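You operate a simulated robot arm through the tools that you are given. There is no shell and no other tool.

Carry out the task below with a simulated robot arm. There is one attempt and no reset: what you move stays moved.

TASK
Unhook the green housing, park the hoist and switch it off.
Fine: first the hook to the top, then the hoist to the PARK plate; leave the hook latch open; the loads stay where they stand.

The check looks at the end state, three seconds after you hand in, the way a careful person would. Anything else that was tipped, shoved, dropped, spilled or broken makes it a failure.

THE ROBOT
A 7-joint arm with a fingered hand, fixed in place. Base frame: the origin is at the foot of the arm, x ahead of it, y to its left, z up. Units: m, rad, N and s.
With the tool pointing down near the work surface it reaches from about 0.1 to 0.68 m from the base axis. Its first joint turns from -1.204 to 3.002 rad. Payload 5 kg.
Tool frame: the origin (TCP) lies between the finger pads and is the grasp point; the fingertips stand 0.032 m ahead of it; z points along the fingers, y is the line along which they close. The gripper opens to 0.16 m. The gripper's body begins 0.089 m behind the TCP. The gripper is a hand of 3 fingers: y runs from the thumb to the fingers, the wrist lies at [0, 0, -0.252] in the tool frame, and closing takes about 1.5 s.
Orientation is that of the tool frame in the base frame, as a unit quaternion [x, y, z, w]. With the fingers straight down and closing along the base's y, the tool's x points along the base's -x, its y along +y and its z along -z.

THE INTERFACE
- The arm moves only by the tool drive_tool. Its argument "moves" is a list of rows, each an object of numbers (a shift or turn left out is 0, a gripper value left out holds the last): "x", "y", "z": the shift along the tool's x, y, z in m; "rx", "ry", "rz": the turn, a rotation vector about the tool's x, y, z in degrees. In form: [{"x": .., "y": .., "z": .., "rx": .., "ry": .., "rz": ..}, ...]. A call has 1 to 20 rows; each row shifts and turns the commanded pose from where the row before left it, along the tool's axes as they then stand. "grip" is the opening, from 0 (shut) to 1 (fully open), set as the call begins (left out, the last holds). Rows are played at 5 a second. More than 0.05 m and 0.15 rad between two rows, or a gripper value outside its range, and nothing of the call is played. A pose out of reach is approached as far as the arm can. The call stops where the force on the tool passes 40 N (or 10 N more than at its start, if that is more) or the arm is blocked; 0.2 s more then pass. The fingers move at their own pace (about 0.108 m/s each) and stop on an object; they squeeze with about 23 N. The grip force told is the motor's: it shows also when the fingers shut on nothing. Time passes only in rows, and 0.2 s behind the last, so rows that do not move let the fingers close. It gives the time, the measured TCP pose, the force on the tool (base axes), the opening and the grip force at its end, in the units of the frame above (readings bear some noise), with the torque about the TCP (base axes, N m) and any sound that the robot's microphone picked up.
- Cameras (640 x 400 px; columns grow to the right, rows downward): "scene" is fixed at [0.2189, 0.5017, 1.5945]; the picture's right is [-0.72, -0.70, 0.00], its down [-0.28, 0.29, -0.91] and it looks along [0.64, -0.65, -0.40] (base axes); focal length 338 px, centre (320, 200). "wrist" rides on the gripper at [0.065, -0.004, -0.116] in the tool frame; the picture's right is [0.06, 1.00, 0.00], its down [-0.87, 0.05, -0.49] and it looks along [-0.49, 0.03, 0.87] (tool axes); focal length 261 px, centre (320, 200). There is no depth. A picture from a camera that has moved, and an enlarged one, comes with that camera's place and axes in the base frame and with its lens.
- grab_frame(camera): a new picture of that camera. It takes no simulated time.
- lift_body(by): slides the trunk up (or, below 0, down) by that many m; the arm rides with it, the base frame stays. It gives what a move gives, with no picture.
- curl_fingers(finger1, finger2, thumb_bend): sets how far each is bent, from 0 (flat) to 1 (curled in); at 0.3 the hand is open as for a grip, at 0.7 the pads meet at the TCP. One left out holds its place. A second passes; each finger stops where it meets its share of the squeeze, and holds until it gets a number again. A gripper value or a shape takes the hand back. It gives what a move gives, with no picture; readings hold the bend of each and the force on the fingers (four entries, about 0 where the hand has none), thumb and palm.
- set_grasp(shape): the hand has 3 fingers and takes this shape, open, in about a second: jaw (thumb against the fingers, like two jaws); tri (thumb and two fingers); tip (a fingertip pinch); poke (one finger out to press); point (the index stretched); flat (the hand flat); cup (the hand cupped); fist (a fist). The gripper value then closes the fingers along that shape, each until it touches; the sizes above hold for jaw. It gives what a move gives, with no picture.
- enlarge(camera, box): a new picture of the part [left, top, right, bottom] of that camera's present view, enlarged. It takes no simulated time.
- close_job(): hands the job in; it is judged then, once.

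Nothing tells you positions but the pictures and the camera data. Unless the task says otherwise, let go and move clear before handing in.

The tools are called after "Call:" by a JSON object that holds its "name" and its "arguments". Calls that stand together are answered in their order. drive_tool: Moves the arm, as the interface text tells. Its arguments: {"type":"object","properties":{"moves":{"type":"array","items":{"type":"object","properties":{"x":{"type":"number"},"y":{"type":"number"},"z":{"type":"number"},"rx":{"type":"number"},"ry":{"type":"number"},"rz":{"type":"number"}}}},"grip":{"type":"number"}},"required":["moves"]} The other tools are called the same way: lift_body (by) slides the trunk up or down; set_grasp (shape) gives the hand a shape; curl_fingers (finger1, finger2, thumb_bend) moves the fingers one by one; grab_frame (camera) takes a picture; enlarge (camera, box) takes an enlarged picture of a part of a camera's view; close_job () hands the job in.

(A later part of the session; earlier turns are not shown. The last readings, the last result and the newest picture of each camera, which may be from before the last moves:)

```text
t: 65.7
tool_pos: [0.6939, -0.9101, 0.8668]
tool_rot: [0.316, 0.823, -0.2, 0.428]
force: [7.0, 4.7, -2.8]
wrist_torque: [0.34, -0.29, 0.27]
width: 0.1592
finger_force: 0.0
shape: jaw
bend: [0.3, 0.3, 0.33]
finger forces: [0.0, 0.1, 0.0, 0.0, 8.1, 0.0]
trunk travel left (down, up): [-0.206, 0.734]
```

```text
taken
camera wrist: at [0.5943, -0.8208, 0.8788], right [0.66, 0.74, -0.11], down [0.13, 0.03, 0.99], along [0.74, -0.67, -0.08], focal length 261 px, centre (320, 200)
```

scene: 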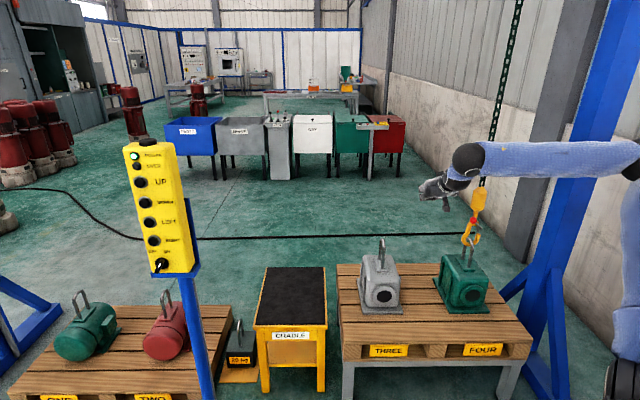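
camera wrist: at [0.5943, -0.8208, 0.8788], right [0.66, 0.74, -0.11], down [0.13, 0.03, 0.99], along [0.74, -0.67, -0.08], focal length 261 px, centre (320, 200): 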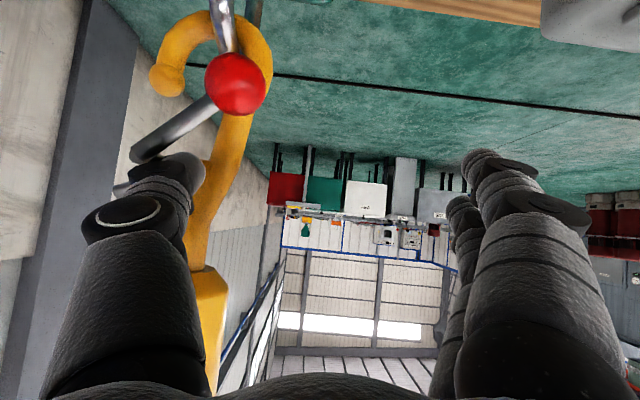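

The crank flipped further on its own, and the ball now hangs low, so the latch has gone over to its open stop. I'll ease off the last of the thumb contact and back out.

Call:
{"name": "drive_tool", "arguments": {"moves": [{"y": 0.01}, {"y": 0.008}]}}

Call:
{"name": "drive_tool", "arguments": {"moves": [{"z": -0.015}, {"z": -0.02}, {"z": -0.025}, {"z": -0.03}]}}

Call:
{"name": "grab_frame", "arguments": {"camera": "wrist"}}

Call:
{"name": "enlarge", "arguments": {"camera": "wrist", "box": [100, 0, 340, 150]}}

```text
t: 66.3
tool_pos: [0.7067, -0.8968, 0.8669]
tool_rot: [0.315, 0.823, -0.2, 0.428]
force: [0.8, 0.3, -0.7]
wrist_torque: [0.0, -0.04, -0.02]
width: 0.1596
finger_force: 0.0
shape: jaw
bend: [0.3, 0.3, 0.3]
finger forces: [0.1, 0.0, 0.0, 0.0, 0.1, 0.1]
trunk travel left (down, up): [-0.206, 0.734]
```

```text
t: 66.7
tool_pos: [0.7112, -0.8842, 0.8328]
tool_rot: [0.301, 0.837, -0.213, 0.405]
force: [21.5, -2.1, 23.6]
wrist_torque: [-1.61, 1.27, 1.69]
width: 0.1594
finger_force: 0.0
shape: jaw
bend: [0.3, 0.3, 0.32]
finger forces: [0.1, 0.0, 0.1, 0.0, 32.0, 0.1]
trunk travel left (down, up): [-0.206, 0.734]
stopped in row 1: the force on the tool passed its limit at 106 N (the readings are from after the stop); the commanded pose is now the measured one
```

```text
taken
camera wrist: at [0.6111, -0.7971, 0.8484], right [0.64, 0.75, -0.16], down [0.19, 0.05, 0.98], along [0.74, -0.66, -0.11], focal length 261 px, centre (320, 200)
```

wrist: 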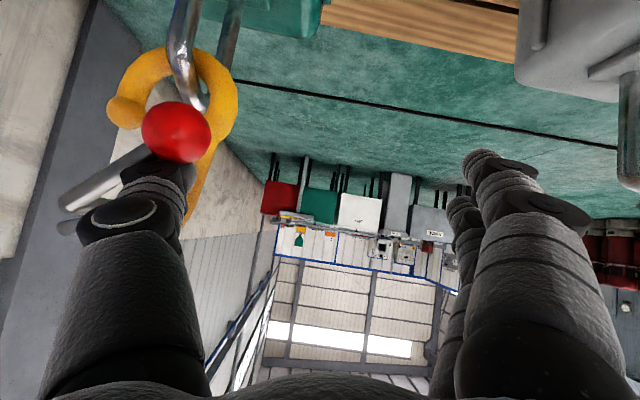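

```text
2.67 times, centred on (220, 75) of wrist
camera zoom: at [0.6111, -0.7971, 0.8484], right [0.64, 0.75, -0.16], down [0.19, 0.05, 0.98], along [0.74, -0.66, -0.11], focal length 695 px, centre (587, 533)
```

zoom: 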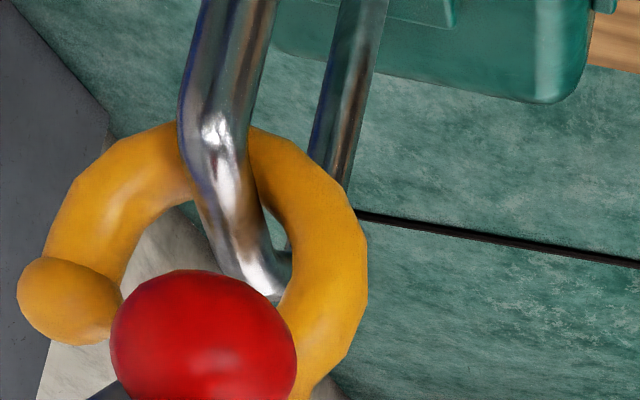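

The arm dropped unexpectedly because of a joint-limit jump on the straight retreat, and the thumb is now pressing on the crank. I'll return to the previous contact-free pose and leave sideways instead.

Call:
{"name": "drive_tool", "arguments": {"moves": [{"x": -0.01, "y": -0.005, "z": -0.005}, {"x": -0.01, "y": -0.005, "z": -0.005}, {"x": -0.009, "y": -0.006, "z": -0.0047}]}}

Call:
{"name": "grab_frame", "arguments": {"camera": "wrist"}}

Call:
{"name": "grab_frame", "arguments": {"camera": "scene"}}

```text
t: 67.5
tool_pos: [0.7054, -0.8982, 0.8594]
tool_rot: [0.303, 0.838, -0.213, 0.401]
force: [0.9, 0.5, 0.2]
wrist_torque: [-0.01, -0.02, 0.02]
width: 0.1599
finger_force: 0.1
shape: jaw
bend: [0.3, 0.3, 0.3]
finger forces: [0.0, 0.0, 0.1, 0.0, 0.1, 0.0]
trunk travel left (down, up): [-0.206, 0.734]
```

```text
taken
camera wrist: at [0.6063, -0.8099, 0.8765], right [0.64, 0.75, -0.17], down [0.2, 0.04, 0.98], along [0.74, -0.66, -0.12], focal length 261 px, centre (320, 200)
```

wrist: 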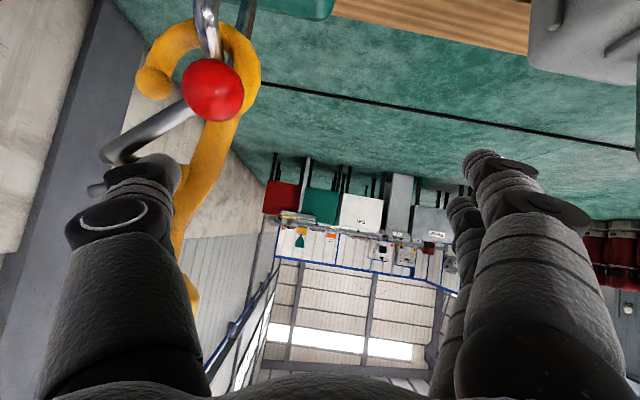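

```text
taken
```

scene: 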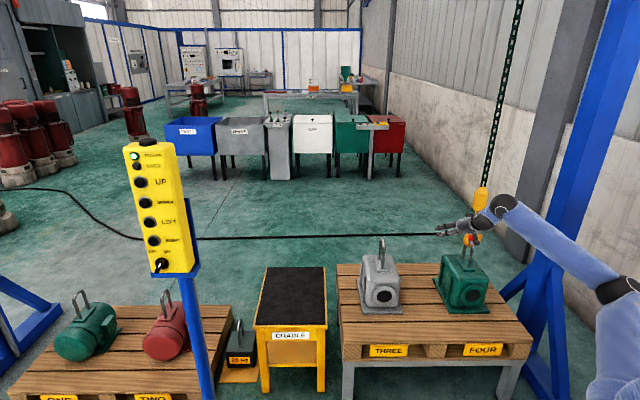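

There is no contact now and the latch is open, with the tongue pointing out and the ball low. I'll raise the trunk so the hand rises straight up without changing joint angles, then move off sideways.

Call:
{"name": "lift_body", "arguments": {"by": 0.06}}

Call:
{"name": "grab_frame", "arguments": {"camera": "wrist"}}

```text
t: 68.5
tool_pos: [0.7076, -0.8983, 0.9185]
tool_rot: [0.302, 0.839, -0.213, 0.4]
force: [-0.3, 0.7, -0.4]
wrist_torque: [-0.01, -0.05, -0.01]
width: 0.1598
finger_force: 0.1
shape: jaw
bend: [0.3, 0.3, 0.3]
finger forces: [0.0, 0.1, 0.1, 0.1, 0.1, 0.0]
trunk travel left (down, up): [-0.266, 0.674]
```

```text
taken
camera wrist: at [0.6072, -0.8098, 0.9361], right [0.64, 0.75, -0.16], down [0.2, 0.04, 0.98], along [0.74, -0.66, -0.12], focal length 261 px, centre (320, 200)
```

wrist: 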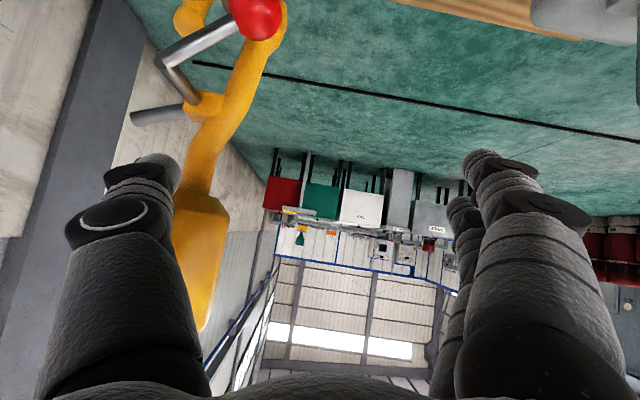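

The latch is plainly open and staying open. I'll step sideways away from the hook, raise the trunk and head for the pendant to press DOWN.

Call:
{"name": "drive_tool", "arguments": {"moves": [{"y": 0.03}, {"y": 0.03}, {"y": 0.02}]}}

Call:
{"name": "lift_body", "arguments": {"by": 0.2}}

Call:
{"name": "grab_frame", "arguments": {"camera": "scene"}}

Call:
{"name": "enlarge", "arguments": {"camera": "scene", "box": [430, 170, 520, 320]}}

```text
t: 69.3
tool_pos: [0.7593, -0.8395, 0.9101]
tool_rot: [0.302, 0.838, -0.213, 0.401]
force: [-0.5, -0.3, 0.8]
wrist_torque: [0.03, 0.01, -0.03]
width: 0.1598
finger_force: 0.1
shape: jaw
bend: [0.3, 0.3, 0.3]
finger forces: [0.1, 0.1, 0.0, 0.0, 0.1, 0.0]
trunk travel left (down, up): [-0.266, 0.674]
```

```text
t: 71.5
tool_pos: [0.7601, -0.8363, 1.109]
tool_rot: [0.301, 0.838, -0.213, 0.401]
force: [0.0, -0.9, 0.2]
wrist_torque: [0.01, -0.06, -0.02]
width: 0.1602
finger_force: 0.1
shape: jaw
bend: [0.3, 0.3, 0.3]
finger forces: [0.0, 0.0, 0.1, 0.0, 0.0, 0.0]
trunk travel left (down, up): [-0.466, 0.474]
```

```text
taken
```

scene: 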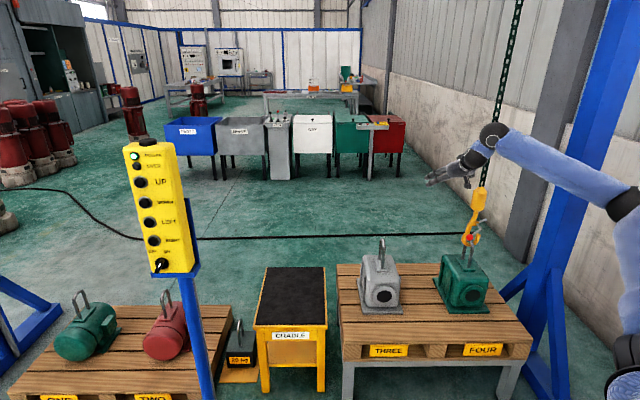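

```text
2.67 times, centred on (475, 245) of scene
camera zoom: at [0.2189, 0.5017, 1.5945], right [-0.72, -0.7, 0.0], down [-0.28, 0.29, -0.91], along [0.64, -0.65, -0.4], focal length 901 px, centre (-93, 80)
```

zoom: 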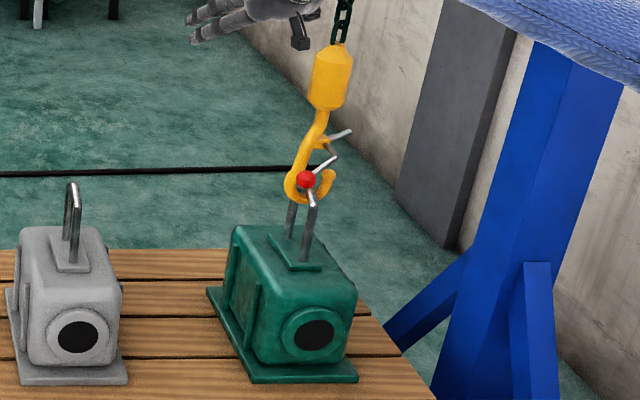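

The hook with its open latch is clearly visible and the housing stands undisturbed. I'll bring the hand back left toward the pendant, turning it to point forward.

Call:
{"name": "drive_tool", "arguments": {"moves": [{"y": 0.045, "z": -0.01, "rx": -3}, {"y": 0.045, "z": -0.01, "rx": -3}, {"y": 0.045, "z": -0.01, "rx": -3}, {"y": 0.045, "z": -0.01, "rx": -3}, {"y": 0.045, "z": -0.01, "rx": -3}, {"y": 0.045, "z": -0.01, "rx": -3}, {"y": 0.045, "z": -0.01, "rx": -3}, {"y": 0.045, "z": -0.01, "rx": -3}, {"y": 0.045, "z": -0.01, "rx": -3}, {"y": 0.045, "z": -0.01, "rx": -3}]}}

Call:
{"name": "grab_frame", "arguments": {"camera": "scene"}}

```text
t: 73.7
tool_pos: [0.9282, -0.4184, 1.1755]
tool_rot: [0.188, 0.865, 0.011, 0.465]
force: [0.2, 0.8, 0.6]
wrist_torque: [0.01, 0.02, 0.03]
width: 0.1598
finger_force: 0.0
shape: jaw
bend: [0.3, 0.3, 0.3]
finger forces: [0.0, 0.0, 0.0, 0.1, 0.0, 0.0]
trunk travel left (down, up): [-0.466, 0.474]
```

```text
taken
```

scene: 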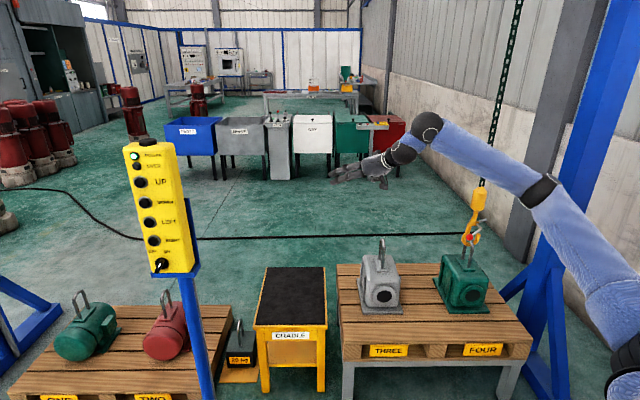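

The hand is over the middle of the area, well clear of everything. Next I'll level it out to point forward and move it toward the pendant side.

Call:
{"name": "drive_tool", "arguments": {"moves": [{"y": 0.04, "z": -0.025, "ry": -7, "rz": -2}, {"y": 0.04, "z": -0.025, "ry": -7, "rz": -2}, {"y": 0.04, "z": -0.02, "ry": -7, "rz": -2}, {"y": 0.04, "z": -0.02, "ry": -7, "rz": -2}, {"y": 0.045, "z": -0.02, "ry": -6, "rz": -2}, {"y": 0.045}, {"y": 0.045}, {"y": 0.045}, {"y": 0.045}, {"y": 0.045}, {"y": 0.045}]}}

Call:
{"name": "grab_frame", "arguments": {"camera": "wrist"}}

Call:
{"name": "grab_frame", "arguments": {"camera": "scene"}}

```text
t: 76.1
tool_pos: [0.9609, 0.0557, 1.2519]
tool_rot: [0.107, 0.705, -0.085, 0.696]
force: [-0.5, 0.1, 0.3]
wrist_torque: [0.02, -0.01, -0.04]
width: 0.1597
finger_force: 0.0
shape: jaw
bend: [0.3, 0.3, 0.3]
finger forces: [0.0, 0.0, 0.0, 0.0, 0.1, 0.0]
trunk travel left (down, up): [-0.466, 0.474]
```

```text
taken
camera wrist: at [0.847, 0.085, 1.1906], right [0.27, 0.96, -0.03], down [-0.45, 0.16, 0.88], along [0.85, -0.22, 0.48], focal length 261 px, centre (320, 200)
```

wrist: 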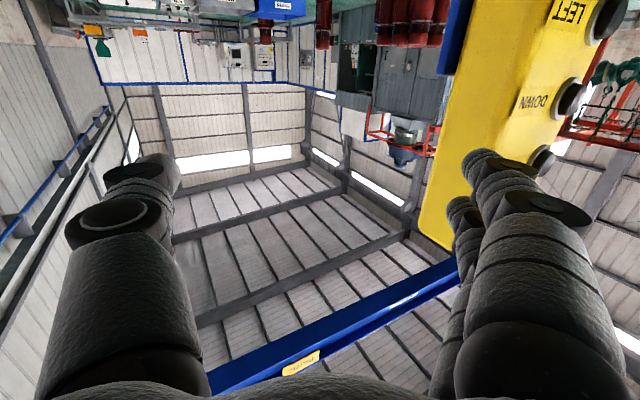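

```text
taken
```

scene: 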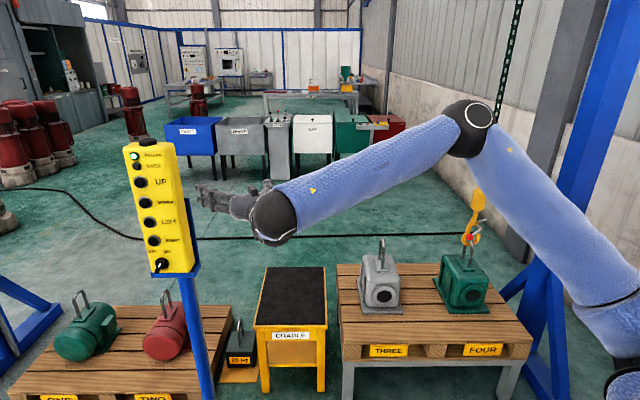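

I'm near the pendant's edge now. I'll back off 9 cm, curl the fingers, then slide left around to its front.

Call:
{"name": "drive_tool", "arguments": {"moves": [{"z": -0.045}, {"z": -0.045}]}}

Call:
{"name": "curl_fingers", "arguments": {"finger1": 1, "finger2": 1, "thumb_bend": 0.25}}

Call:
{"name": "drive_tool", "arguments": {"moves": [{"y": 0.045}, {"y": 0.045}, {"y": 0.045}, {"y": 0.045}, {"y": 0.045}, {"y": 0.045}, {"y": 0.03}]}}

Call:
{"name": "grab_frame", "arguments": {"camera": "wrist"}}

Call:
{"name": "grab_frame", "arguments": {"camera": "scene"}}

```text
t: 76.7
tool_pos: [0.8747, 0.0801, 1.2547]
tool_rot: [0.108, 0.703, -0.085, 0.697]
force: [-0.4, 0.3, 0.0]
wrist_torque: [0.0, 0.01, 0.01]
width: 0.1601
finger_force: 0.0
shape: jaw
bend: [0.3, 0.3, 0.3]
finger forces: [0.0, 0.1, 0.0, 0.0, 0.1, 0.0]
trunk travel left (down, up): [-0.466, 0.474]
```

```text
t: 77.7
tool_pos: [0.8764, 0.0793, 1.2535]
tool_rot: [0.108, 0.704, -0.084, 0.697]
force: [-0.4, -0.3, -0.1]
wrist_torque: [0.02, 0.03, -0.01]
width: 0.0771
finger_force: 0.0
shape: fingers
bend: [1.0, 1.0, 0.25]
finger forces: [0.0, 0.0, 0.1, 0.0, 0.1, 0.0]
trunk travel left (down, up): [-0.466, 0.474]
```

```text
t: 79.3
tool_pos: [0.9657, 0.363, 1.2626]
tool_rot: [0.094, 0.704, -0.076, 0.7]
force: [0.9, -0.5, -1.6]
wrist_torque: [-0.02, -0.1, 0.06]
width: 0.0774
finger_force: 0.1
shape: fingers
bend: [1.0, 1.0, 0.25]
finger forces: [0.0, 0.0, 0.0, 0.0, 0.1, 0.0]
out of reach, approached as far as the arm can: row 6, 7
trunk travel left (down, up): [-0.466, 0.474]
```

```text
taken
camera wrist: at [0.852, 0.3878, 1.199], right [0.24, 0.97, -0.04], down [-0.46, 0.15, 0.87], along [0.85, -0.19, 0.48], focal length 261 px, centre (320, 200)
```

wrist: 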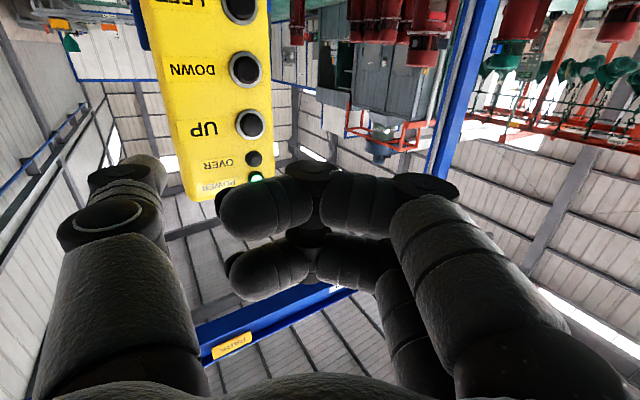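

```text
taken
```

scene: 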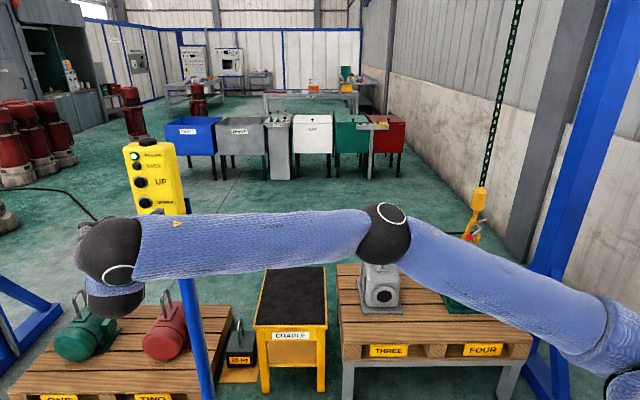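

I can see the DOWN button at about (1.158, 0.228, 1.215). I'll bring the thumb tip to about 3 cm in front of it.

Call:
{"name": "drive_tool", "arguments": {"moves": [{"x": 0.009, "y": 0.007, "z": 0.0325}, {"x": 0.009, "y": 0.007, "z": 0.0325}, {"x": 0.009, "y": 0.007, "z": 0.0325}, {"x": 0.009, "y": 0.007, "z": 0.0325}]}}

Call:
{"name": "grab_frame", "arguments": {"camera": "wrist"}}

Call:
{"name": "enlarge", "arguments": {"camera": "scene", "box": [60, 120, 240, 300]}}

```text
t: 80.3
tool_pos: [1.1008, 0.3497, 1.2302]
tool_rot: [0.109, 0.704, -0.085, 0.696]
force: [0.0, -0.7, 0.8]
wrist_torque: [0.0, -0.01, 0.0]
width: 0.077
finger_force: 0.0
shape: fingers
bend: [1.0, 1.0, 0.25]
finger forces: [0.0, 0.0, 0.0, 0.0, 0.0, 0.0]
trunk travel left (down, up): [-0.466, 0.474]
```

```text
taken
camera wrist: at [0.9866, 0.3801, 1.1678], right [0.27, 0.96, -0.03], down [-0.45, 0.15, 0.88], along [0.85, -0.22, 0.48], focal length 261 px, centre (320, 200)
```

wrist: 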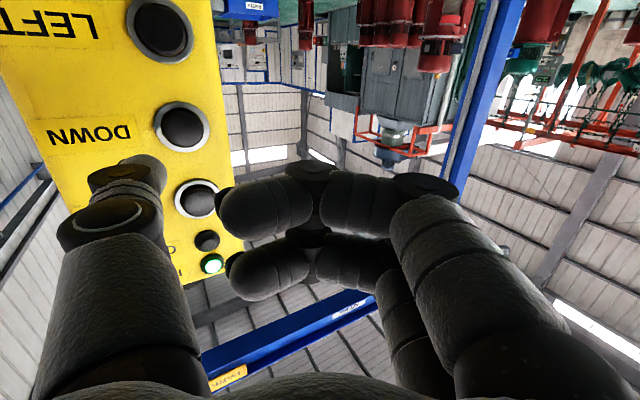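

```text
2.22 times, centred on (150, 210) of scene
camera zoom: at [0.2189, 0.5017, 1.5945], right [-0.72, -0.7, 0.0], down [-0.28, 0.29, -0.91], along [0.64, -0.65, -0.4], focal length 751 px, centre (698, 178)
```

zoom: 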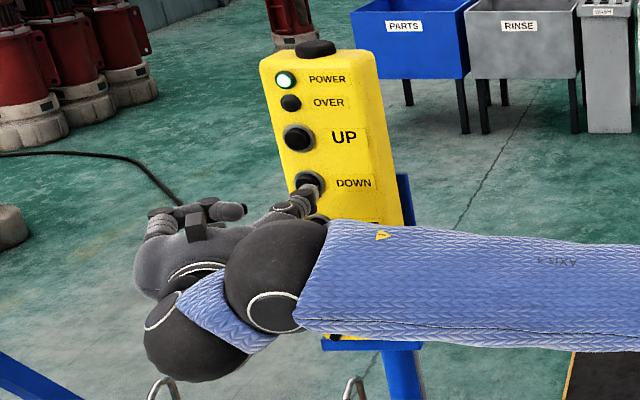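

The thumb tip is about 5 cm off the face and 2.7 cm to the right of DOWN. I'll correct sideways and close most of the gap.

Call:
{"name": "drive_tool", "arguments": {"moves": [{"x": 0.0035, "y": 0.0045, "z": 0.0195}, {"x": 0.0035, "y": 0.0045, "z": 0.0155}]}}

Call:
{"name": "grab_frame", "arguments": {"camera": "wrist"}}

Call:
{"name": "enlarge", "arguments": {"camera": "scene", "box": [90, 130, 210, 250]}}

```text
t: 80.9
tool_pos: [1.1346, 0.3501, 1.226]
tool_rot: [0.107, 0.704, -0.085, 0.696]
force: [0.6, 0.1, -0.4]
wrist_torque: [-0.01, -0.01, 0.01]
width: 0.0771
finger_force: 0.1
shape: fingers
bend: [1.0, 1.0, 0.25]
finger forces: [0.1, 0.0, 0.0, 0.0, 0.1, 0.0]
trunk travel left (down, up): [-0.466, 0.474]
```

```text
taken
camera wrist: at [1.0208, 0.3807, 1.1631], right [0.27, 0.96, -0.03], down [-0.45, 0.16, 0.88], along [0.85, -0.22, 0.48], focal length 261 px, centre (320, 200)
```

wrist: 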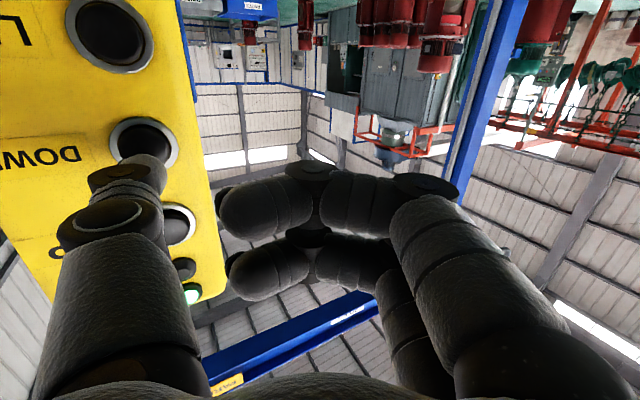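

```text
3.33 times, centred on (150, 190) of scene
camera zoom: at [0.2189, 0.5017, 1.5945], right [-0.72, -0.7, 0.0], down [-0.28, 0.29, -0.91], along [0.64, -0.65, -0.4], focal length 1126 px, centre (887, 233)
```

zoom: 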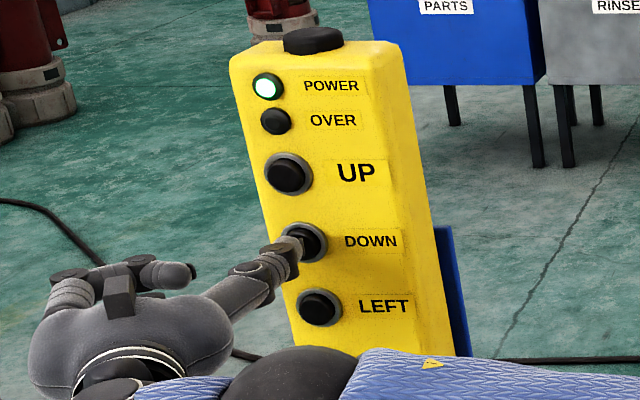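

The thumb tip is lined up with DOWN, about 2–3 cm out. I'll press straight into the face in small steps, checking the hook after each call.

Call:
{"name": "drive_tool", "arguments": {"moves": [{"y": -0.0039, "z": 0.007}, {"y": -0.0039, "z": 0.007}]}}

Call:
{"name": "enlarge", "arguments": {"camera": "scene", "box": [90, 130, 210, 250]}}

Call:
{"name": "enlarge", "arguments": {"camera": "scene", "box": [430, 170, 520, 320]}}

```text
t: 81.5
tool_pos: [1.1442, 0.3412, 1.2244]
tool_rot: [0.108, 0.704, -0.085, 0.697]
force: [0.1, 2.0, -0.1]
wrist_torque: [-0.04, 0.0, -0.15]
width: 0.0772
finger_force: 1.3
shape: fingers
bend: [1.0, 1.0, 0.25]
finger forces: [0.0, 0.1, 0.0, 0.0, 1.3, 0.0]
trunk travel left (down, up): [-0.466, 0.474]
```

```text
3.33 times, centred on (150, 190) of scene
camera zoom: at [0.2189, 0.5017, 1.5945], right [-0.72, -0.7, 0.0], down [-0.28, 0.29, -0.91], along [0.64, -0.65, -0.4], focal length 1126 px, centre (887, 233)
```

zoom: 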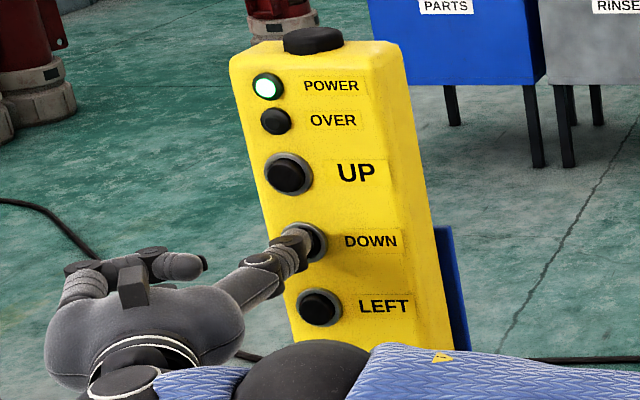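

```text
2.67 times, centred on (475, 245) of scene
camera zoom: at [0.2189, 0.5017, 1.5945], right [-0.72, -0.7, 0.0], down [-0.28, 0.29, -0.91], along [0.64, -0.65, -0.4], focal length 901 px, centre (-93, 80)
```

zoom: 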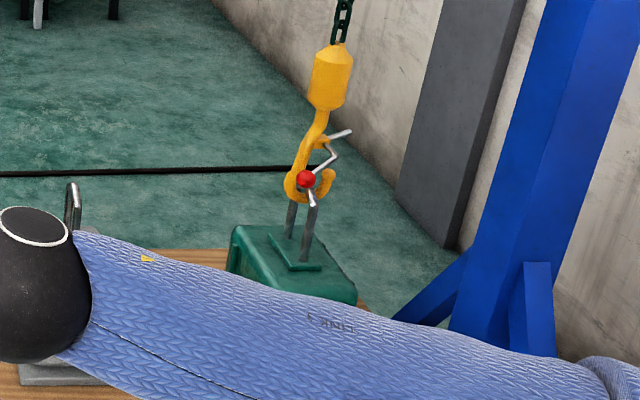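

The thumb has just touched the button at about 1 N. I'll press a little further and watch the hook.

Call:
{"name": "drive_tool", "arguments": {"moves": [{"y": -0.0025, "z": 0.0045}]}}

Call:
{"name": "enlarge", "arguments": {"camera": "scene", "box": [430, 170, 520, 320]}}

```text
t: 81.9
tool_pos: [1.148, 0.3384, 1.2254]
tool_rot: [0.107, 0.704, -0.084, 0.697]
force: [-5.7, 5.2, -0.7]
wrist_torque: [0.03, 0.05, -0.66]
width: 0.0775
finger_force: 3.8
shape: fingers
bend: [1.0, 1.0, 0.25]
finger forces: [0.1, 0.0, 0.1, 0.0, 7.4, 0.0]
trunk travel left (down, up): [-0.466, 0.474]
```

```text
2.67 times, centred on (475, 245) of scene
camera zoom: at [0.2189, 0.5017, 1.5945], right [-0.72, -0.7, 0.0], down [-0.28, 0.29, -0.91], along [0.64, -0.65, -0.4], focal length 901 px, centre (-93, 80)
```

zoom: 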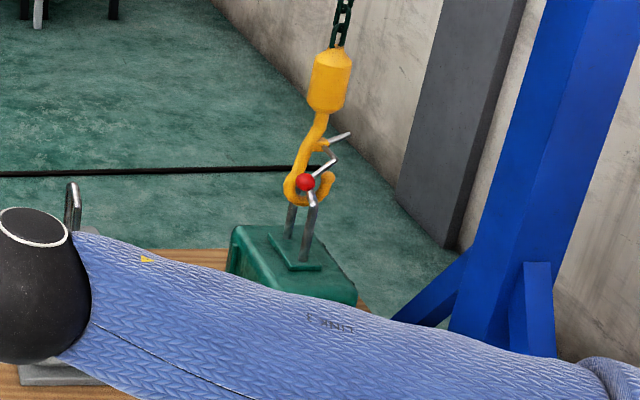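

The hook is moving down. I'll hold the button in short bursts and re-check.

Call:
{"name": "drive_tool", "arguments": {"moves": [{}, {}]}}

Call:
{"name": "enlarge", "arguments": {"camera": "scene", "box": [430, 170, 520, 320]}}

```text
t: 82.5
tool_pos: [1.1483, 0.3389, 1.2249]
tool_rot: [0.107, 0.704, -0.085, 0.697]
force: [-7.9, 7.7, -1.9]
wrist_torque: [0.28, 0.05, -0.94]
width: 0.0776
finger_force: 5.7
shape: fingers
bend: [1.0, 1.0, 0.25]
finger forces: [0.0, 0.1, 0.0, 0.1, 11.3, 0.1]
trunk travel left (down, up): [-0.466, 0.474]
```

```text
2.67 times, centred on (475, 245) of scene
camera zoom: at [0.2189, 0.5017, 1.5945], right [-0.72, -0.7, 0.0], down [-0.28, 0.29, -0.91], along [0.64, -0.65, -0.4], focal length 901 px, centre (-93, 80)
```

zoom: 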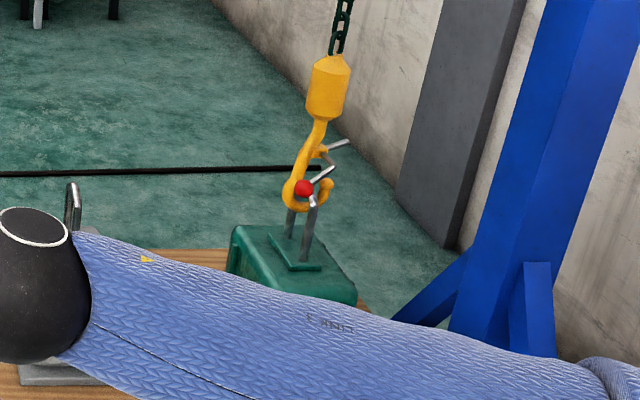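

The hook is down about 2 cm at roughly 2.4 cm/s, and I want about 6 cm. Holding a little longer.

Call:
{"name": "drive_tool", "arguments": {"moves": [{}, {}, {}]}}

Call:
{"name": "enlarge", "arguments": {"camera": "scene", "box": [430, 170, 520, 320]}}

```text
t: 83.3
tool_pos: [1.1472, 0.3384, 1.226]
tool_rot: [0.107, 0.704, -0.085, 0.697]
force: [-9.7, 10.5, -3.5]
wrist_torque: [0.49, 0.03, -1.17]
width: 0.0777
finger_force: 7.8
shape: fingers
bend: [1.0, 1.0, 0.25]
finger forces: [0.1, 0.1, 0.0, 0.0, 13.9, 0.0]
trunk travel left (down, up): [-0.466, 0.474]
```

```text
2.67 times, centred on (475, 245) of scene
camera zoom: at [0.2189, 0.5017, 1.5945], right [-0.72, -0.7, 0.0], down [-0.28, 0.29, -0.91], along [0.64, -0.65, -0.4], focal length 901 px, centre (-93, 80)
```

zoom: 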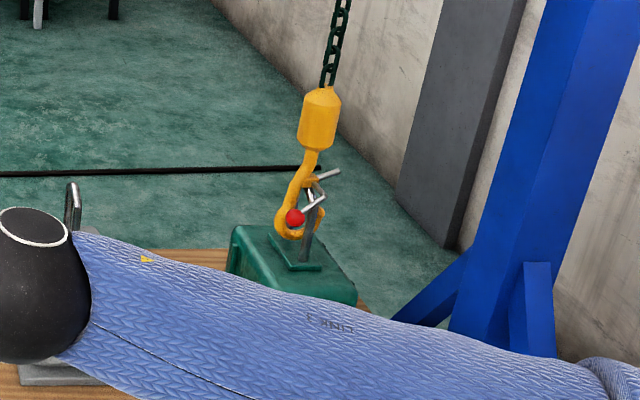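

The hoist sped up and the hook is down about 7–8 cm, so I'll release the button at once.

Call:
{"name": "drive_tool", "arguments": {"moves": [{"y": 0.0098, "z": -0.0174}, {"y": 0.0049, "z": -0.0087}]}}

Call:
{"name": "enlarge", "arguments": {"camera": "scene", "box": [440, 200, 510, 290]}}

```text
t: 83.9
tool_pos: [1.1293, 0.3543, 1.2259]
tool_rot: [0.108, 0.704, -0.084, 0.697]
force: [-1.4, -0.2, -0.2]
wrist_torque: [0.03, 0.04, 0.01]
width: 0.0772
finger_force: 0.0
shape: fingers
bend: [1.0, 1.0, 0.25]
finger forces: [0.0, 0.0, 0.0, 0.0, 0.1, 0.1]
out of reach, approached as far as the arm can: row 2
trunk travel left (down, up): [-0.466, 0.474]
```

```text
4.44 times, centred on (475, 245) of scene
camera zoom: at [0.2189, 0.5017, 1.5945], right [-0.72, -0.7, 0.0], down [-0.28, 0.29, -0.91], along [0.64, -0.65, -0.4], focal length 1501 px, centre (-369, 0)
```

zoom: 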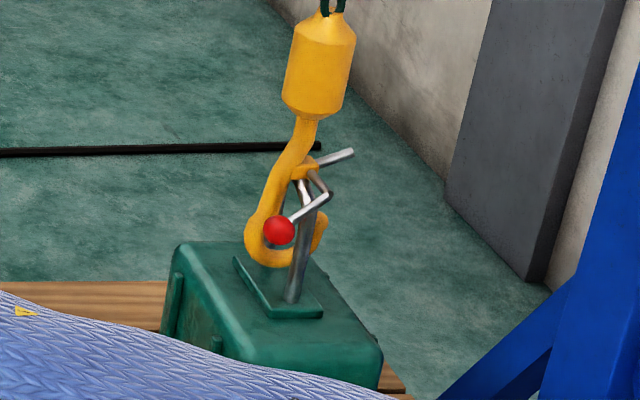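

The hook hangs low and its latch axle is about touching the eye, with the housing still upright. I need to raise it roughly 1.5 cm, so I'll move the thumb up to UP and give a short press.

Call:
{"name": "drive_tool", "arguments": {"moves": [{"x": -0.0275}, {"x": -0.0275}, {}]}}

Call:
{"name": "enlarge", "arguments": {"camera": "scene", "box": [90, 110, 210, 230]}}

Call:
{"name": "grab_frame", "arguments": {"camera": "wrist"}}

```text
t: 84.7
tool_pos: [1.1274, 0.3459, 1.2752]
tool_rot: [0.107, 0.705, -0.083, 0.696]
force: [-0.3, 0.0, -0.5]
wrist_torque: [-0.03, -0.01, 0.03]
width: 0.0771
finger_force: 0.1
shape: fingers
bend: [1.0, 1.0, 0.25]
finger forces: [0.0, 0.0, 0.1, 0.0, 0.0, 0.0]
out of reach, approached as far as the arm can: row 2
trunk travel left (down, up): [-0.466, 0.474]
```

```text
3.33 times, centred on (150, 170) of scene
camera zoom: at [0.2189, 0.5017, 1.5945], right [-0.72, -0.7, 0.0], down [-0.28, 0.29, -0.91], along [0.64, -0.65, -0.4], focal length 1126 px, centre (887, 300)
```

zoom: 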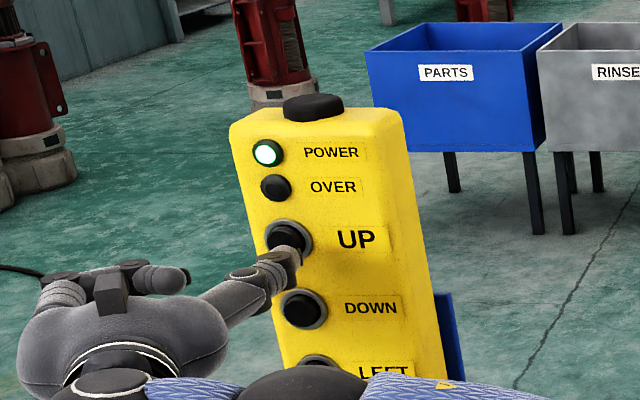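

```text
taken
camera wrist: at [1.0124, 0.3754, 1.2121], right [0.27, 0.96, -0.03], down [-0.45, 0.15, 0.88], along [0.85, -0.22, 0.48], focal length 261 px, centre (320, 200)
```

wrist: 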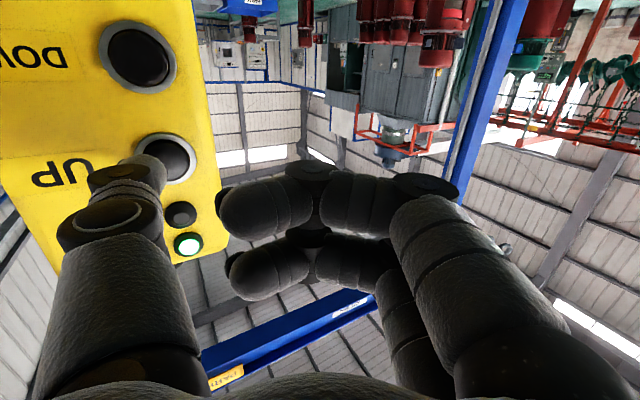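

The thumb is in front of UP but about 1 cm to the right and slightly low. I'll raise the trunk 1 cm, which also resyncs the command, then give a short press and release in one call.

Call:
{"name": "lift_body", "arguments": {"by": 0.01}}

Call:
{"name": "drive_tool", "arguments": {"moves": [{"y": -0.0008, "z": 0.0085}, {"y": -0.0008, "z": 0.008}, {"y": -0.0006, "z": 0.0065}, {}, {"y": 0.001, "z": -0.015}, {"z": -0.012}]}}

Call:
{"name": "enlarge", "arguments": {"camera": "scene", "box": [440, 200, 510, 290]}}

```text
t: 85.2
tool_pos: [1.127, 0.3453, 1.2843]
tool_rot: [0.109, 0.704, -0.086, 0.696]
force: [-0.4, 0.3, -0.1]
wrist_torque: [-0.01, -0.03, 0.01]
width: 0.0774
finger_force: 0.1
shape: fingers
bend: [1.0, 1.0, 0.25]
finger forces: [0.0, 0.1, 0.0, 0.0, 0.0, 0.0]
trunk travel left (down, up): [-0.476, 0.464]
```

```text
t: 86.7
tool_pos: [1.121, 0.3414, 1.2845]
tool_rot: [0.109, 0.704, -0.085, 0.696]
force: [-0.1, 0.1, -0.7]
wrist_torque: [0.0, -0.02, 0.01]
width: 0.0771
finger_force: 0.1
shape: fingers
bend: [1.0, 1.0, 0.25]
finger forces: [0.1, 0.0, 0.0, 0.0, 0.0, 0.1]
out of reach, approached as far as the arm can: row 2
trunk travel left (down, up): [-0.476, 0.464]
```

```text
4.44 times, centred on (475, 245) of scene
camera zoom: at [0.2189, 0.5017, 1.5945], right [-0.72, -0.7, 0.0], down [-0.28, 0.29, -0.91], along [0.64, -0.65, -0.4], focal length 1501 px, centre (-369, 0)
```

zoom: 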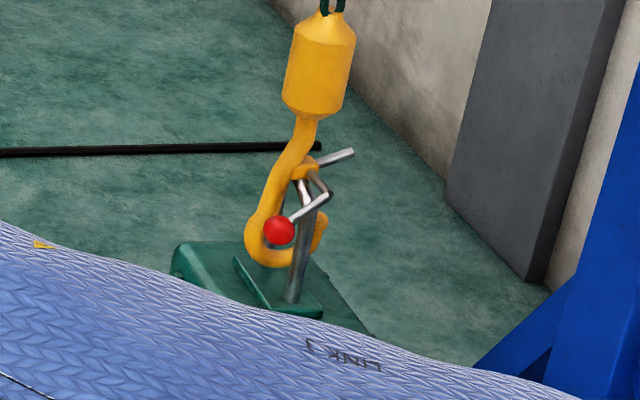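

The hook did not move, so the press probably fell short. I'll approach in two steps and read the force.

Call:
{"name": "drive_tool", "arguments": {"moves": [{"y": 0.002, "z": 0.012}, {"y": 0.002, "z": 0.012}]}}

Call:
{"name": "enlarge", "arguments": {"camera": "scene", "box": [90, 110, 210, 230]}}

```text
t: 87.2
tool_pos: [1.143, 0.3331, 1.2839]
tool_rot: [0.108, 0.704, -0.085, 0.697]
force: [-1.3, 1.6, -0.3]
wrist_torque: [-0.01, 0.02, -0.2]
width: 0.0775
finger_force: 1.1
shape: fingers
bend: [1.0, 1.0, 0.25]
finger forces: [0.0, 0.0, 0.0, 0.1, 2.5, 0.0]
out of reach, approached as far as the arm can: row 2
trunk travel left (down, up): [-0.476, 0.464]
```

```text
3.33 times, centred on (150, 170) of scene
camera zoom: at [0.2189, 0.5017, 1.5945], right [-0.72, -0.7, 0.0], down [-0.28, 0.29, -0.91], along [0.64, -0.65, -0.4], focal length 1126 px, centre (887, 300)
```

zoom: 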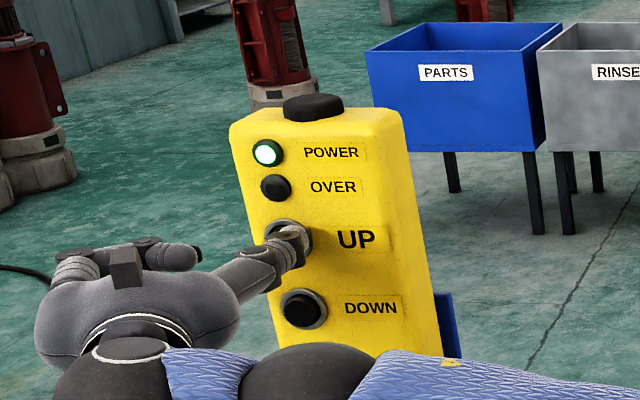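

The thumb touches UP at 2.5 N. Now a short, slightly deeper press.

Call:
{"name": "drive_tool", "arguments": {"moves": [{"y": -0.003, "z": 0.005}]}}

Call:
{"name": "enlarge", "arguments": {"camera": "scene", "box": [440, 200, 510, 290]}}

```text
t: 87.7
tool_pos: [1.1451, 0.333, 1.2825]
tool_rot: [0.106, 0.704, -0.083, 0.697]
force: [-19.1, 17.7, -4.0]
wrist_torque: [0.39, -0.07, -2.28]
width: 0.0782
finger_force: 13.3
shape: fingers
bend: [1.0, 1.0, 0.25]
finger forces: [0.1, 0.1, 0.0, 0.0, 26.5, 0.1]
trunk travel left (down, up): [-0.476, 0.464]
```

```text
4.44 times, centred on (475, 245) of scene
camera zoom: at [0.2189, 0.5017, 1.5945], right [-0.72, -0.7, 0.0], down [-0.28, 0.29, -0.91], along [0.64, -0.65, -0.4], focal length 1501 px, centre (-369, 0)
```

zoom: 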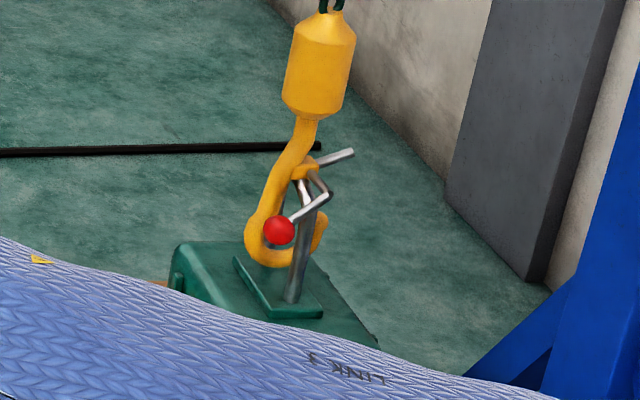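

The button is pressed at 26 N, but the hook has not moved yet, perhaps because slack chain is being taken up. I'll hold one step more and look.

Call:
{"name": "drive_tool", "arguments": {"moves": [{}]}}

Call:
{"name": "grab_frame", "arguments": {"camera": "scene"}}

Call:
{"name": "enlarge", "arguments": {"camera": "scene", "box": [440, 200, 510, 290]}}

```text
t: 88.0
tool_pos: [1.1451, 0.3331, 1.2834]
tool_rot: [0.106, 0.704, -0.085, 0.698]
force: [-27.8, 28.1, -8.2]
wrist_torque: [0.86, -0.1, -3.29]
width: 0.0777
finger_force: 19.7
shape: fingers
bend: [1.0, 1.0, 0.25]
finger forces: [0.0, 0.0, 0.0, 0.1, 39.8, 0.1]
trunk travel left (down, up): [-0.476, 0.464]
```

```text
taken
```

scene: 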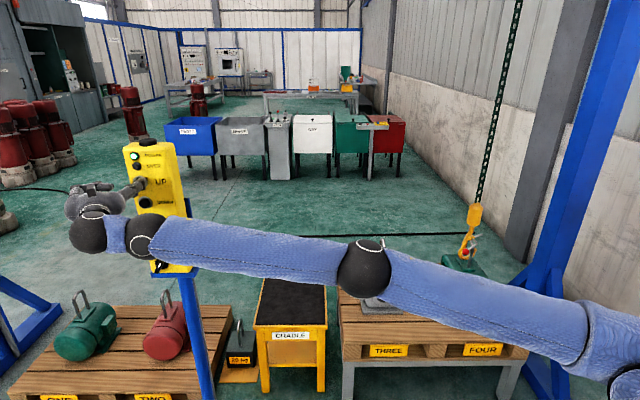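

```text
4.44 times, centred on (475, 245) of scene
camera zoom: at [0.2189, 0.5017, 1.5945], right [-0.72, -0.7, 0.0], down [-0.28, 0.29, -0.91], along [0.64, -0.65, -0.4], focal length 1501 px, centre (-369, 0)
```

zoom: 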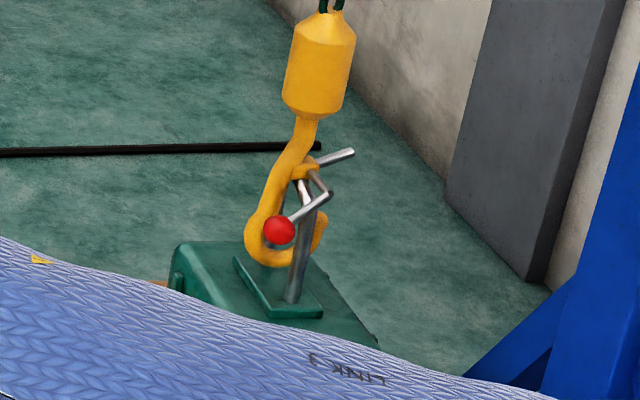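

The force climbs without moving the hook, so the thumb is likely on the bezel to the right of the UP button. I'm at the reach limit at this height; I'll back off and raise the trunk, so UP gets the same arm pose that worked for DOWN.

Call:
{"name": "drive_tool", "arguments": {"moves": [{"z": -0.012}, {"z": -0.015}]}}

Call:
{"name": "lift_body", "arguments": {"by": 0.05}}

Call:
{"name": "drive_tool", "arguments": {"moves": [{"x": 0.025}, {"x": 0.025}, {}]}}

Call:
{"name": "enlarge", "arguments": {"camera": "scene", "box": [90, 110, 210, 230]}}

Call:
{"name": "grab_frame", "arguments": {"camera": "wrist"}}

```text
t: 88.7
tool_pos: [1.1235, 0.3355, 1.283]
tool_rot: [0.108, 0.704, -0.084, 0.697]
force: [-0.6, 0.9, -0.5]
wrist_torque: [0.0, -0.02, -0.08]
width: 0.0771
finger_force: 0.1
shape: fingers
bend: [1.0, 1.0, 0.25]
finger forces: [0.1, 0.0, 0.1, 0.0, 0.0, 0.0]
trunk travel left (down, up): [-0.476, 0.464]
```

```text
t: 89.6
tool_pos: [1.1239, 0.3363, 1.3324]
tool_rot: [0.106, 0.704, -0.084, 0.697]
force: [-0.1, -0.3, -0.3]
wrist_torque: [-0.02, 0.0, 0.0]
width: 0.0771
finger_force: 0.1
shape: fingers
bend: [1.0, 1.0, 0.25]
finger forces: [0.0, 0.0, 0.0, 0.0, 0.0, 0.1]
trunk travel left (down, up): [-0.526, 0.414]
```

```text
t: 90.4
tool_pos: [1.1237, 0.3371, 1.2835]
tool_rot: [0.108, 0.704, -0.085, 0.697]
force: [0.0, -0.1, 0.9]
wrist_torque: [0.02, 0.0, -0.03]
width: 0.0775
finger_force: 0.2
shape: fingers
bend: [1.0, 1.0, 0.25]
finger forces: [0.0, 0.0, 0.0, 0.0, 0.0, 0.0]
trunk travel left (down, up): [-0.526, 0.414]
```

```text
3.33 times, centred on (150, 170) of scene
camera zoom: at [0.2189, 0.5017, 1.5945], right [-0.72, -0.7, 0.0], down [-0.28, 0.29, -0.91], along [0.64, -0.65, -0.4], focal length 1126 px, centre (887, 300)
```

zoom: 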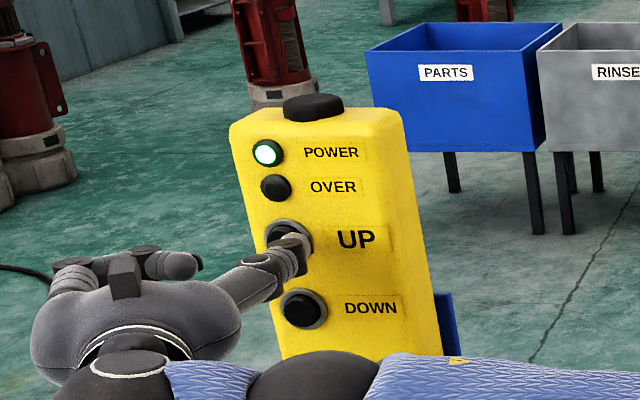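

```text
taken
camera wrist: at [1.01, 0.3666, 1.2209], right [0.27, 0.96, -0.03], down [-0.45, 0.16, 0.88], along [0.85, -0.22, 0.48], focal length 261 px, centre (320, 200)
```

wrist: 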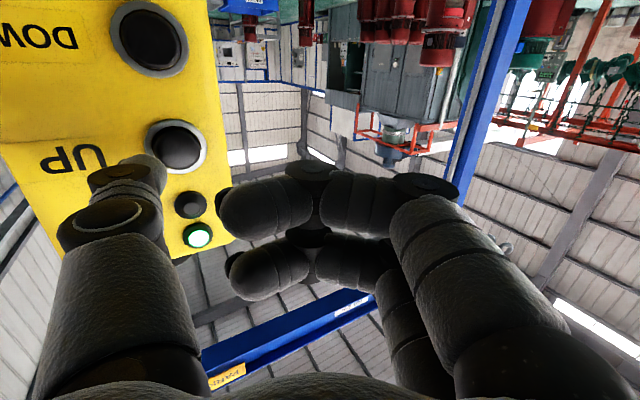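

UP is at about (1.157, 0.223, 1.282), and the thumb is about 2 cm to its right. I'll shift sideways first, check, then press.

Call:
{"name": "drive_tool", "arguments": {"moves": [{"x": -0.002, "y": 0.0083, "z": 0.0046}, {"y": 0.0083, "z": 0.0046}, {"y": -0.0029, "z": 0.0046}]}}

Call:
{"name": "enlarge", "arguments": {"camera": "scene", "box": [90, 110, 210, 230]}}

```text
t: 91.2
tool_pos: [1.1421, 0.3477, 1.2861]
tool_rot: [0.108, 0.704, -0.085, 0.697]
force: [1.1, 0.5, 0.1]
wrist_torque: [0.03, -0.02, -0.02]
width: 0.0774
finger_force: 0.0
shape: fingers
bend: [1.0, 1.0, 0.25]
finger forces: [0.0, 0.0, 0.0, 0.0, 0.0, 0.0]
trunk travel left (down, up): [-0.526, 0.414]
```

```text
3.33 times, centred on (150, 170) of scene
camera zoom: at [0.2189, 0.5017, 1.5945], right [-0.72, -0.7, 0.0], down [-0.28, 0.29, -0.91], along [0.64, -0.65, -0.4], focal length 1126 px, centre (887, 300)
```

zoom: 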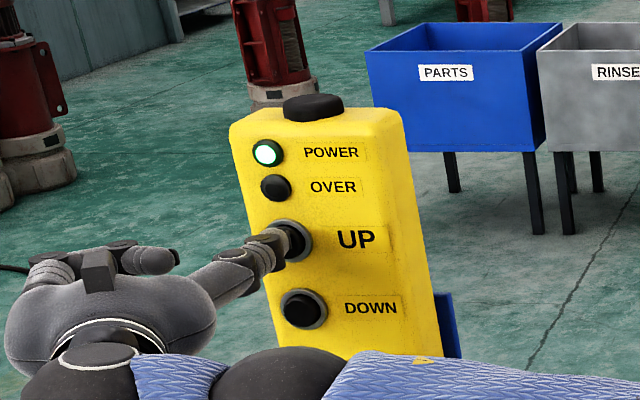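

The thumb is centred on UP now. Pressing in.

Call:
{"name": "drive_tool", "arguments": {"moves": [{"y": -0.0029, "z": 0.0046}, {"y": -0.0032, "z": 0.005}]}}

Call:
{"name": "enlarge", "arguments": {"camera": "scene", "box": [440, 200, 510, 290]}}

```text
t: 91.8
tool_pos: [1.1475, 0.3403, 1.2851]
tool_rot: [0.107, 0.704, -0.085, 0.697]
force: [-2.8, 1.8, 0.3]
wrist_torque: [-0.04, 0.01, -0.3]
width: 0.0774
finger_force: 2.2
shape: fingers
bend: [1.0, 1.0, 0.25]
finger forces: [0.0, 0.0, 0.0, 0.0, 3.7, 0.1]
trunk travel left (down, up): [-0.526, 0.414]
```

```text
4.44 times, centred on (475, 245) of scene
camera zoom: at [0.2189, 0.5017, 1.5945], right [-0.72, -0.7, 0.0], down [-0.28, 0.29, -0.91], along [0.64, -0.65, -0.4], focal length 1501 px, centre (-369, 0)
```

zoom: 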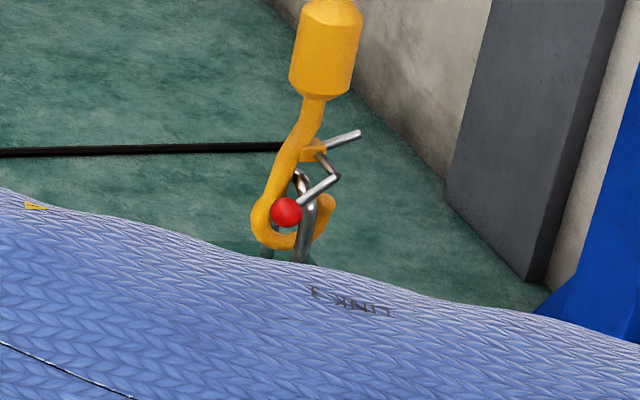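

The hook rose about 2.4 cm, so the eye bar now sits between the tip and the open tongue. I'll release.

Call:
{"name": "drive_tool", "arguments": {"moves": [{"y": 0.0098, "z": -0.0174}]}}

Call:
{"name": "enlarge", "arguments": {"camera": "scene", "box": [440, 180, 510, 270]}}

```text
t: 92.2
tool_pos: [1.1345, 0.352, 1.288]
tool_rot: [0.108, 0.704, -0.085, 0.697]
force: [0.2, 0.7, 0.5]
wrist_torque: [-0.02, 0.02, -0.03]
width: 0.0771
finger_force: 0.1
shape: fingers
bend: [1.0, 1.0, 0.25]
finger forces: [0.0, 0.1, 0.0, 0.0, 0.0, 0.0]
trunk travel left (down, up): [-0.526, 0.414]
```

```text
4.44 times, centred on (475, 225) of scene
camera zoom: at [0.2189, 0.5017, 1.5945], right [-0.72, -0.7, 0.0], down [-0.28, 0.29, -0.91], along [0.64, -0.65, -0.4], focal length 1501 px, centre (-369, 89)
```

zoom: 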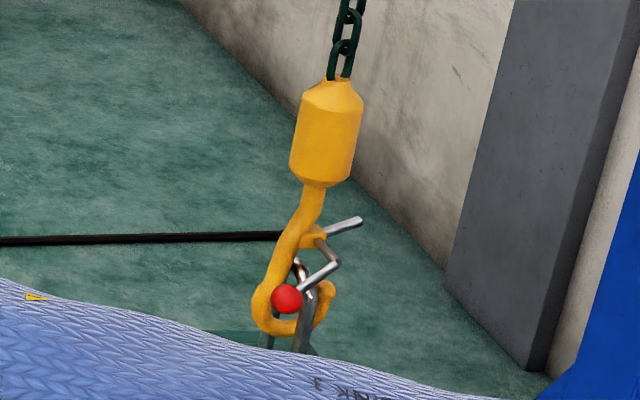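

The bar is above the tip but only just, so I'll lower the hook about 1 cm more. Dropping the trunk 6.2 cm puts the thumb at DOWN with the same arm pose, and I'll give a very short press.

Call:
{"name": "lift_body", "arguments": {"by": -0.062}}

Call:
{"name": "drive_tool", "arguments": {"moves": [{"y": -0.0029, "z": 0.0046}, {"y": -0.0029, "z": 0.0046}, {"y": -0.0029, "z": 0.0046}, {"y": -0.0026, "z": 0.0042}]}}

Call:
{"name": "enlarge", "arguments": {"camera": "scene", "box": [440, 180, 510, 270]}}

```text
t: 93.2
tool_pos: [1.1334, 0.352, 1.224]
tool_rot: [0.109, 0.704, -0.085, 0.697]
force: [-0.4, 0.7, 0.3]
wrist_torque: [-0.01, 0.01, 0.0]
width: 0.0772
finger_force: 0.0
shape: fingers
bend: [1.0, 1.0, 0.25]
finger forces: [0.0, 0.0, 0.0, 0.0, 0.1, 0.0]
trunk travel left (down, up): [-0.464, 0.476]
```

```text
t: 94.2
tool_pos: [1.1475, 0.3387, 1.2223]
tool_rot: [0.107, 0.704, -0.083, 0.697]
force: [-3.9, 4.2, 0.4]
wrist_torque: [-0.04, 0.01, -0.39]
width: 0.0774
finger_force: 2.4
shape: fingers
bend: [1.0, 1.0, 0.25]
finger forces: [0.0, 0.0, 0.0, 0.1, 5.0, 0.1]
trunk travel left (down, up): [-0.464, 0.476]
```

```text
4.44 times, centred on (475, 225) of scene
camera zoom: at [0.2189, 0.5017, 1.5945], right [-0.72, -0.7, 0.0], down [-0.28, 0.29, -0.91], along [0.64, -0.65, -0.4], focal length 1501 px, centre (-369, 89)
```

zoom: 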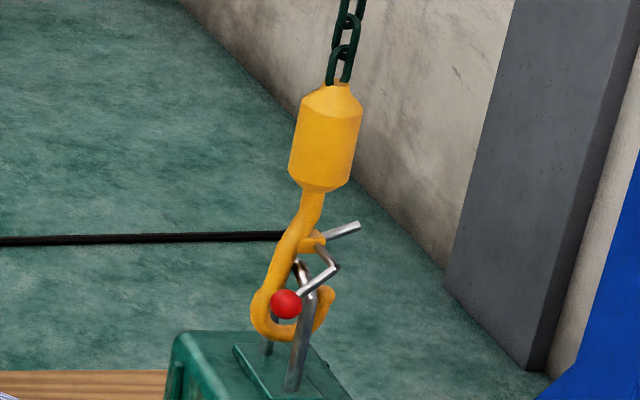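

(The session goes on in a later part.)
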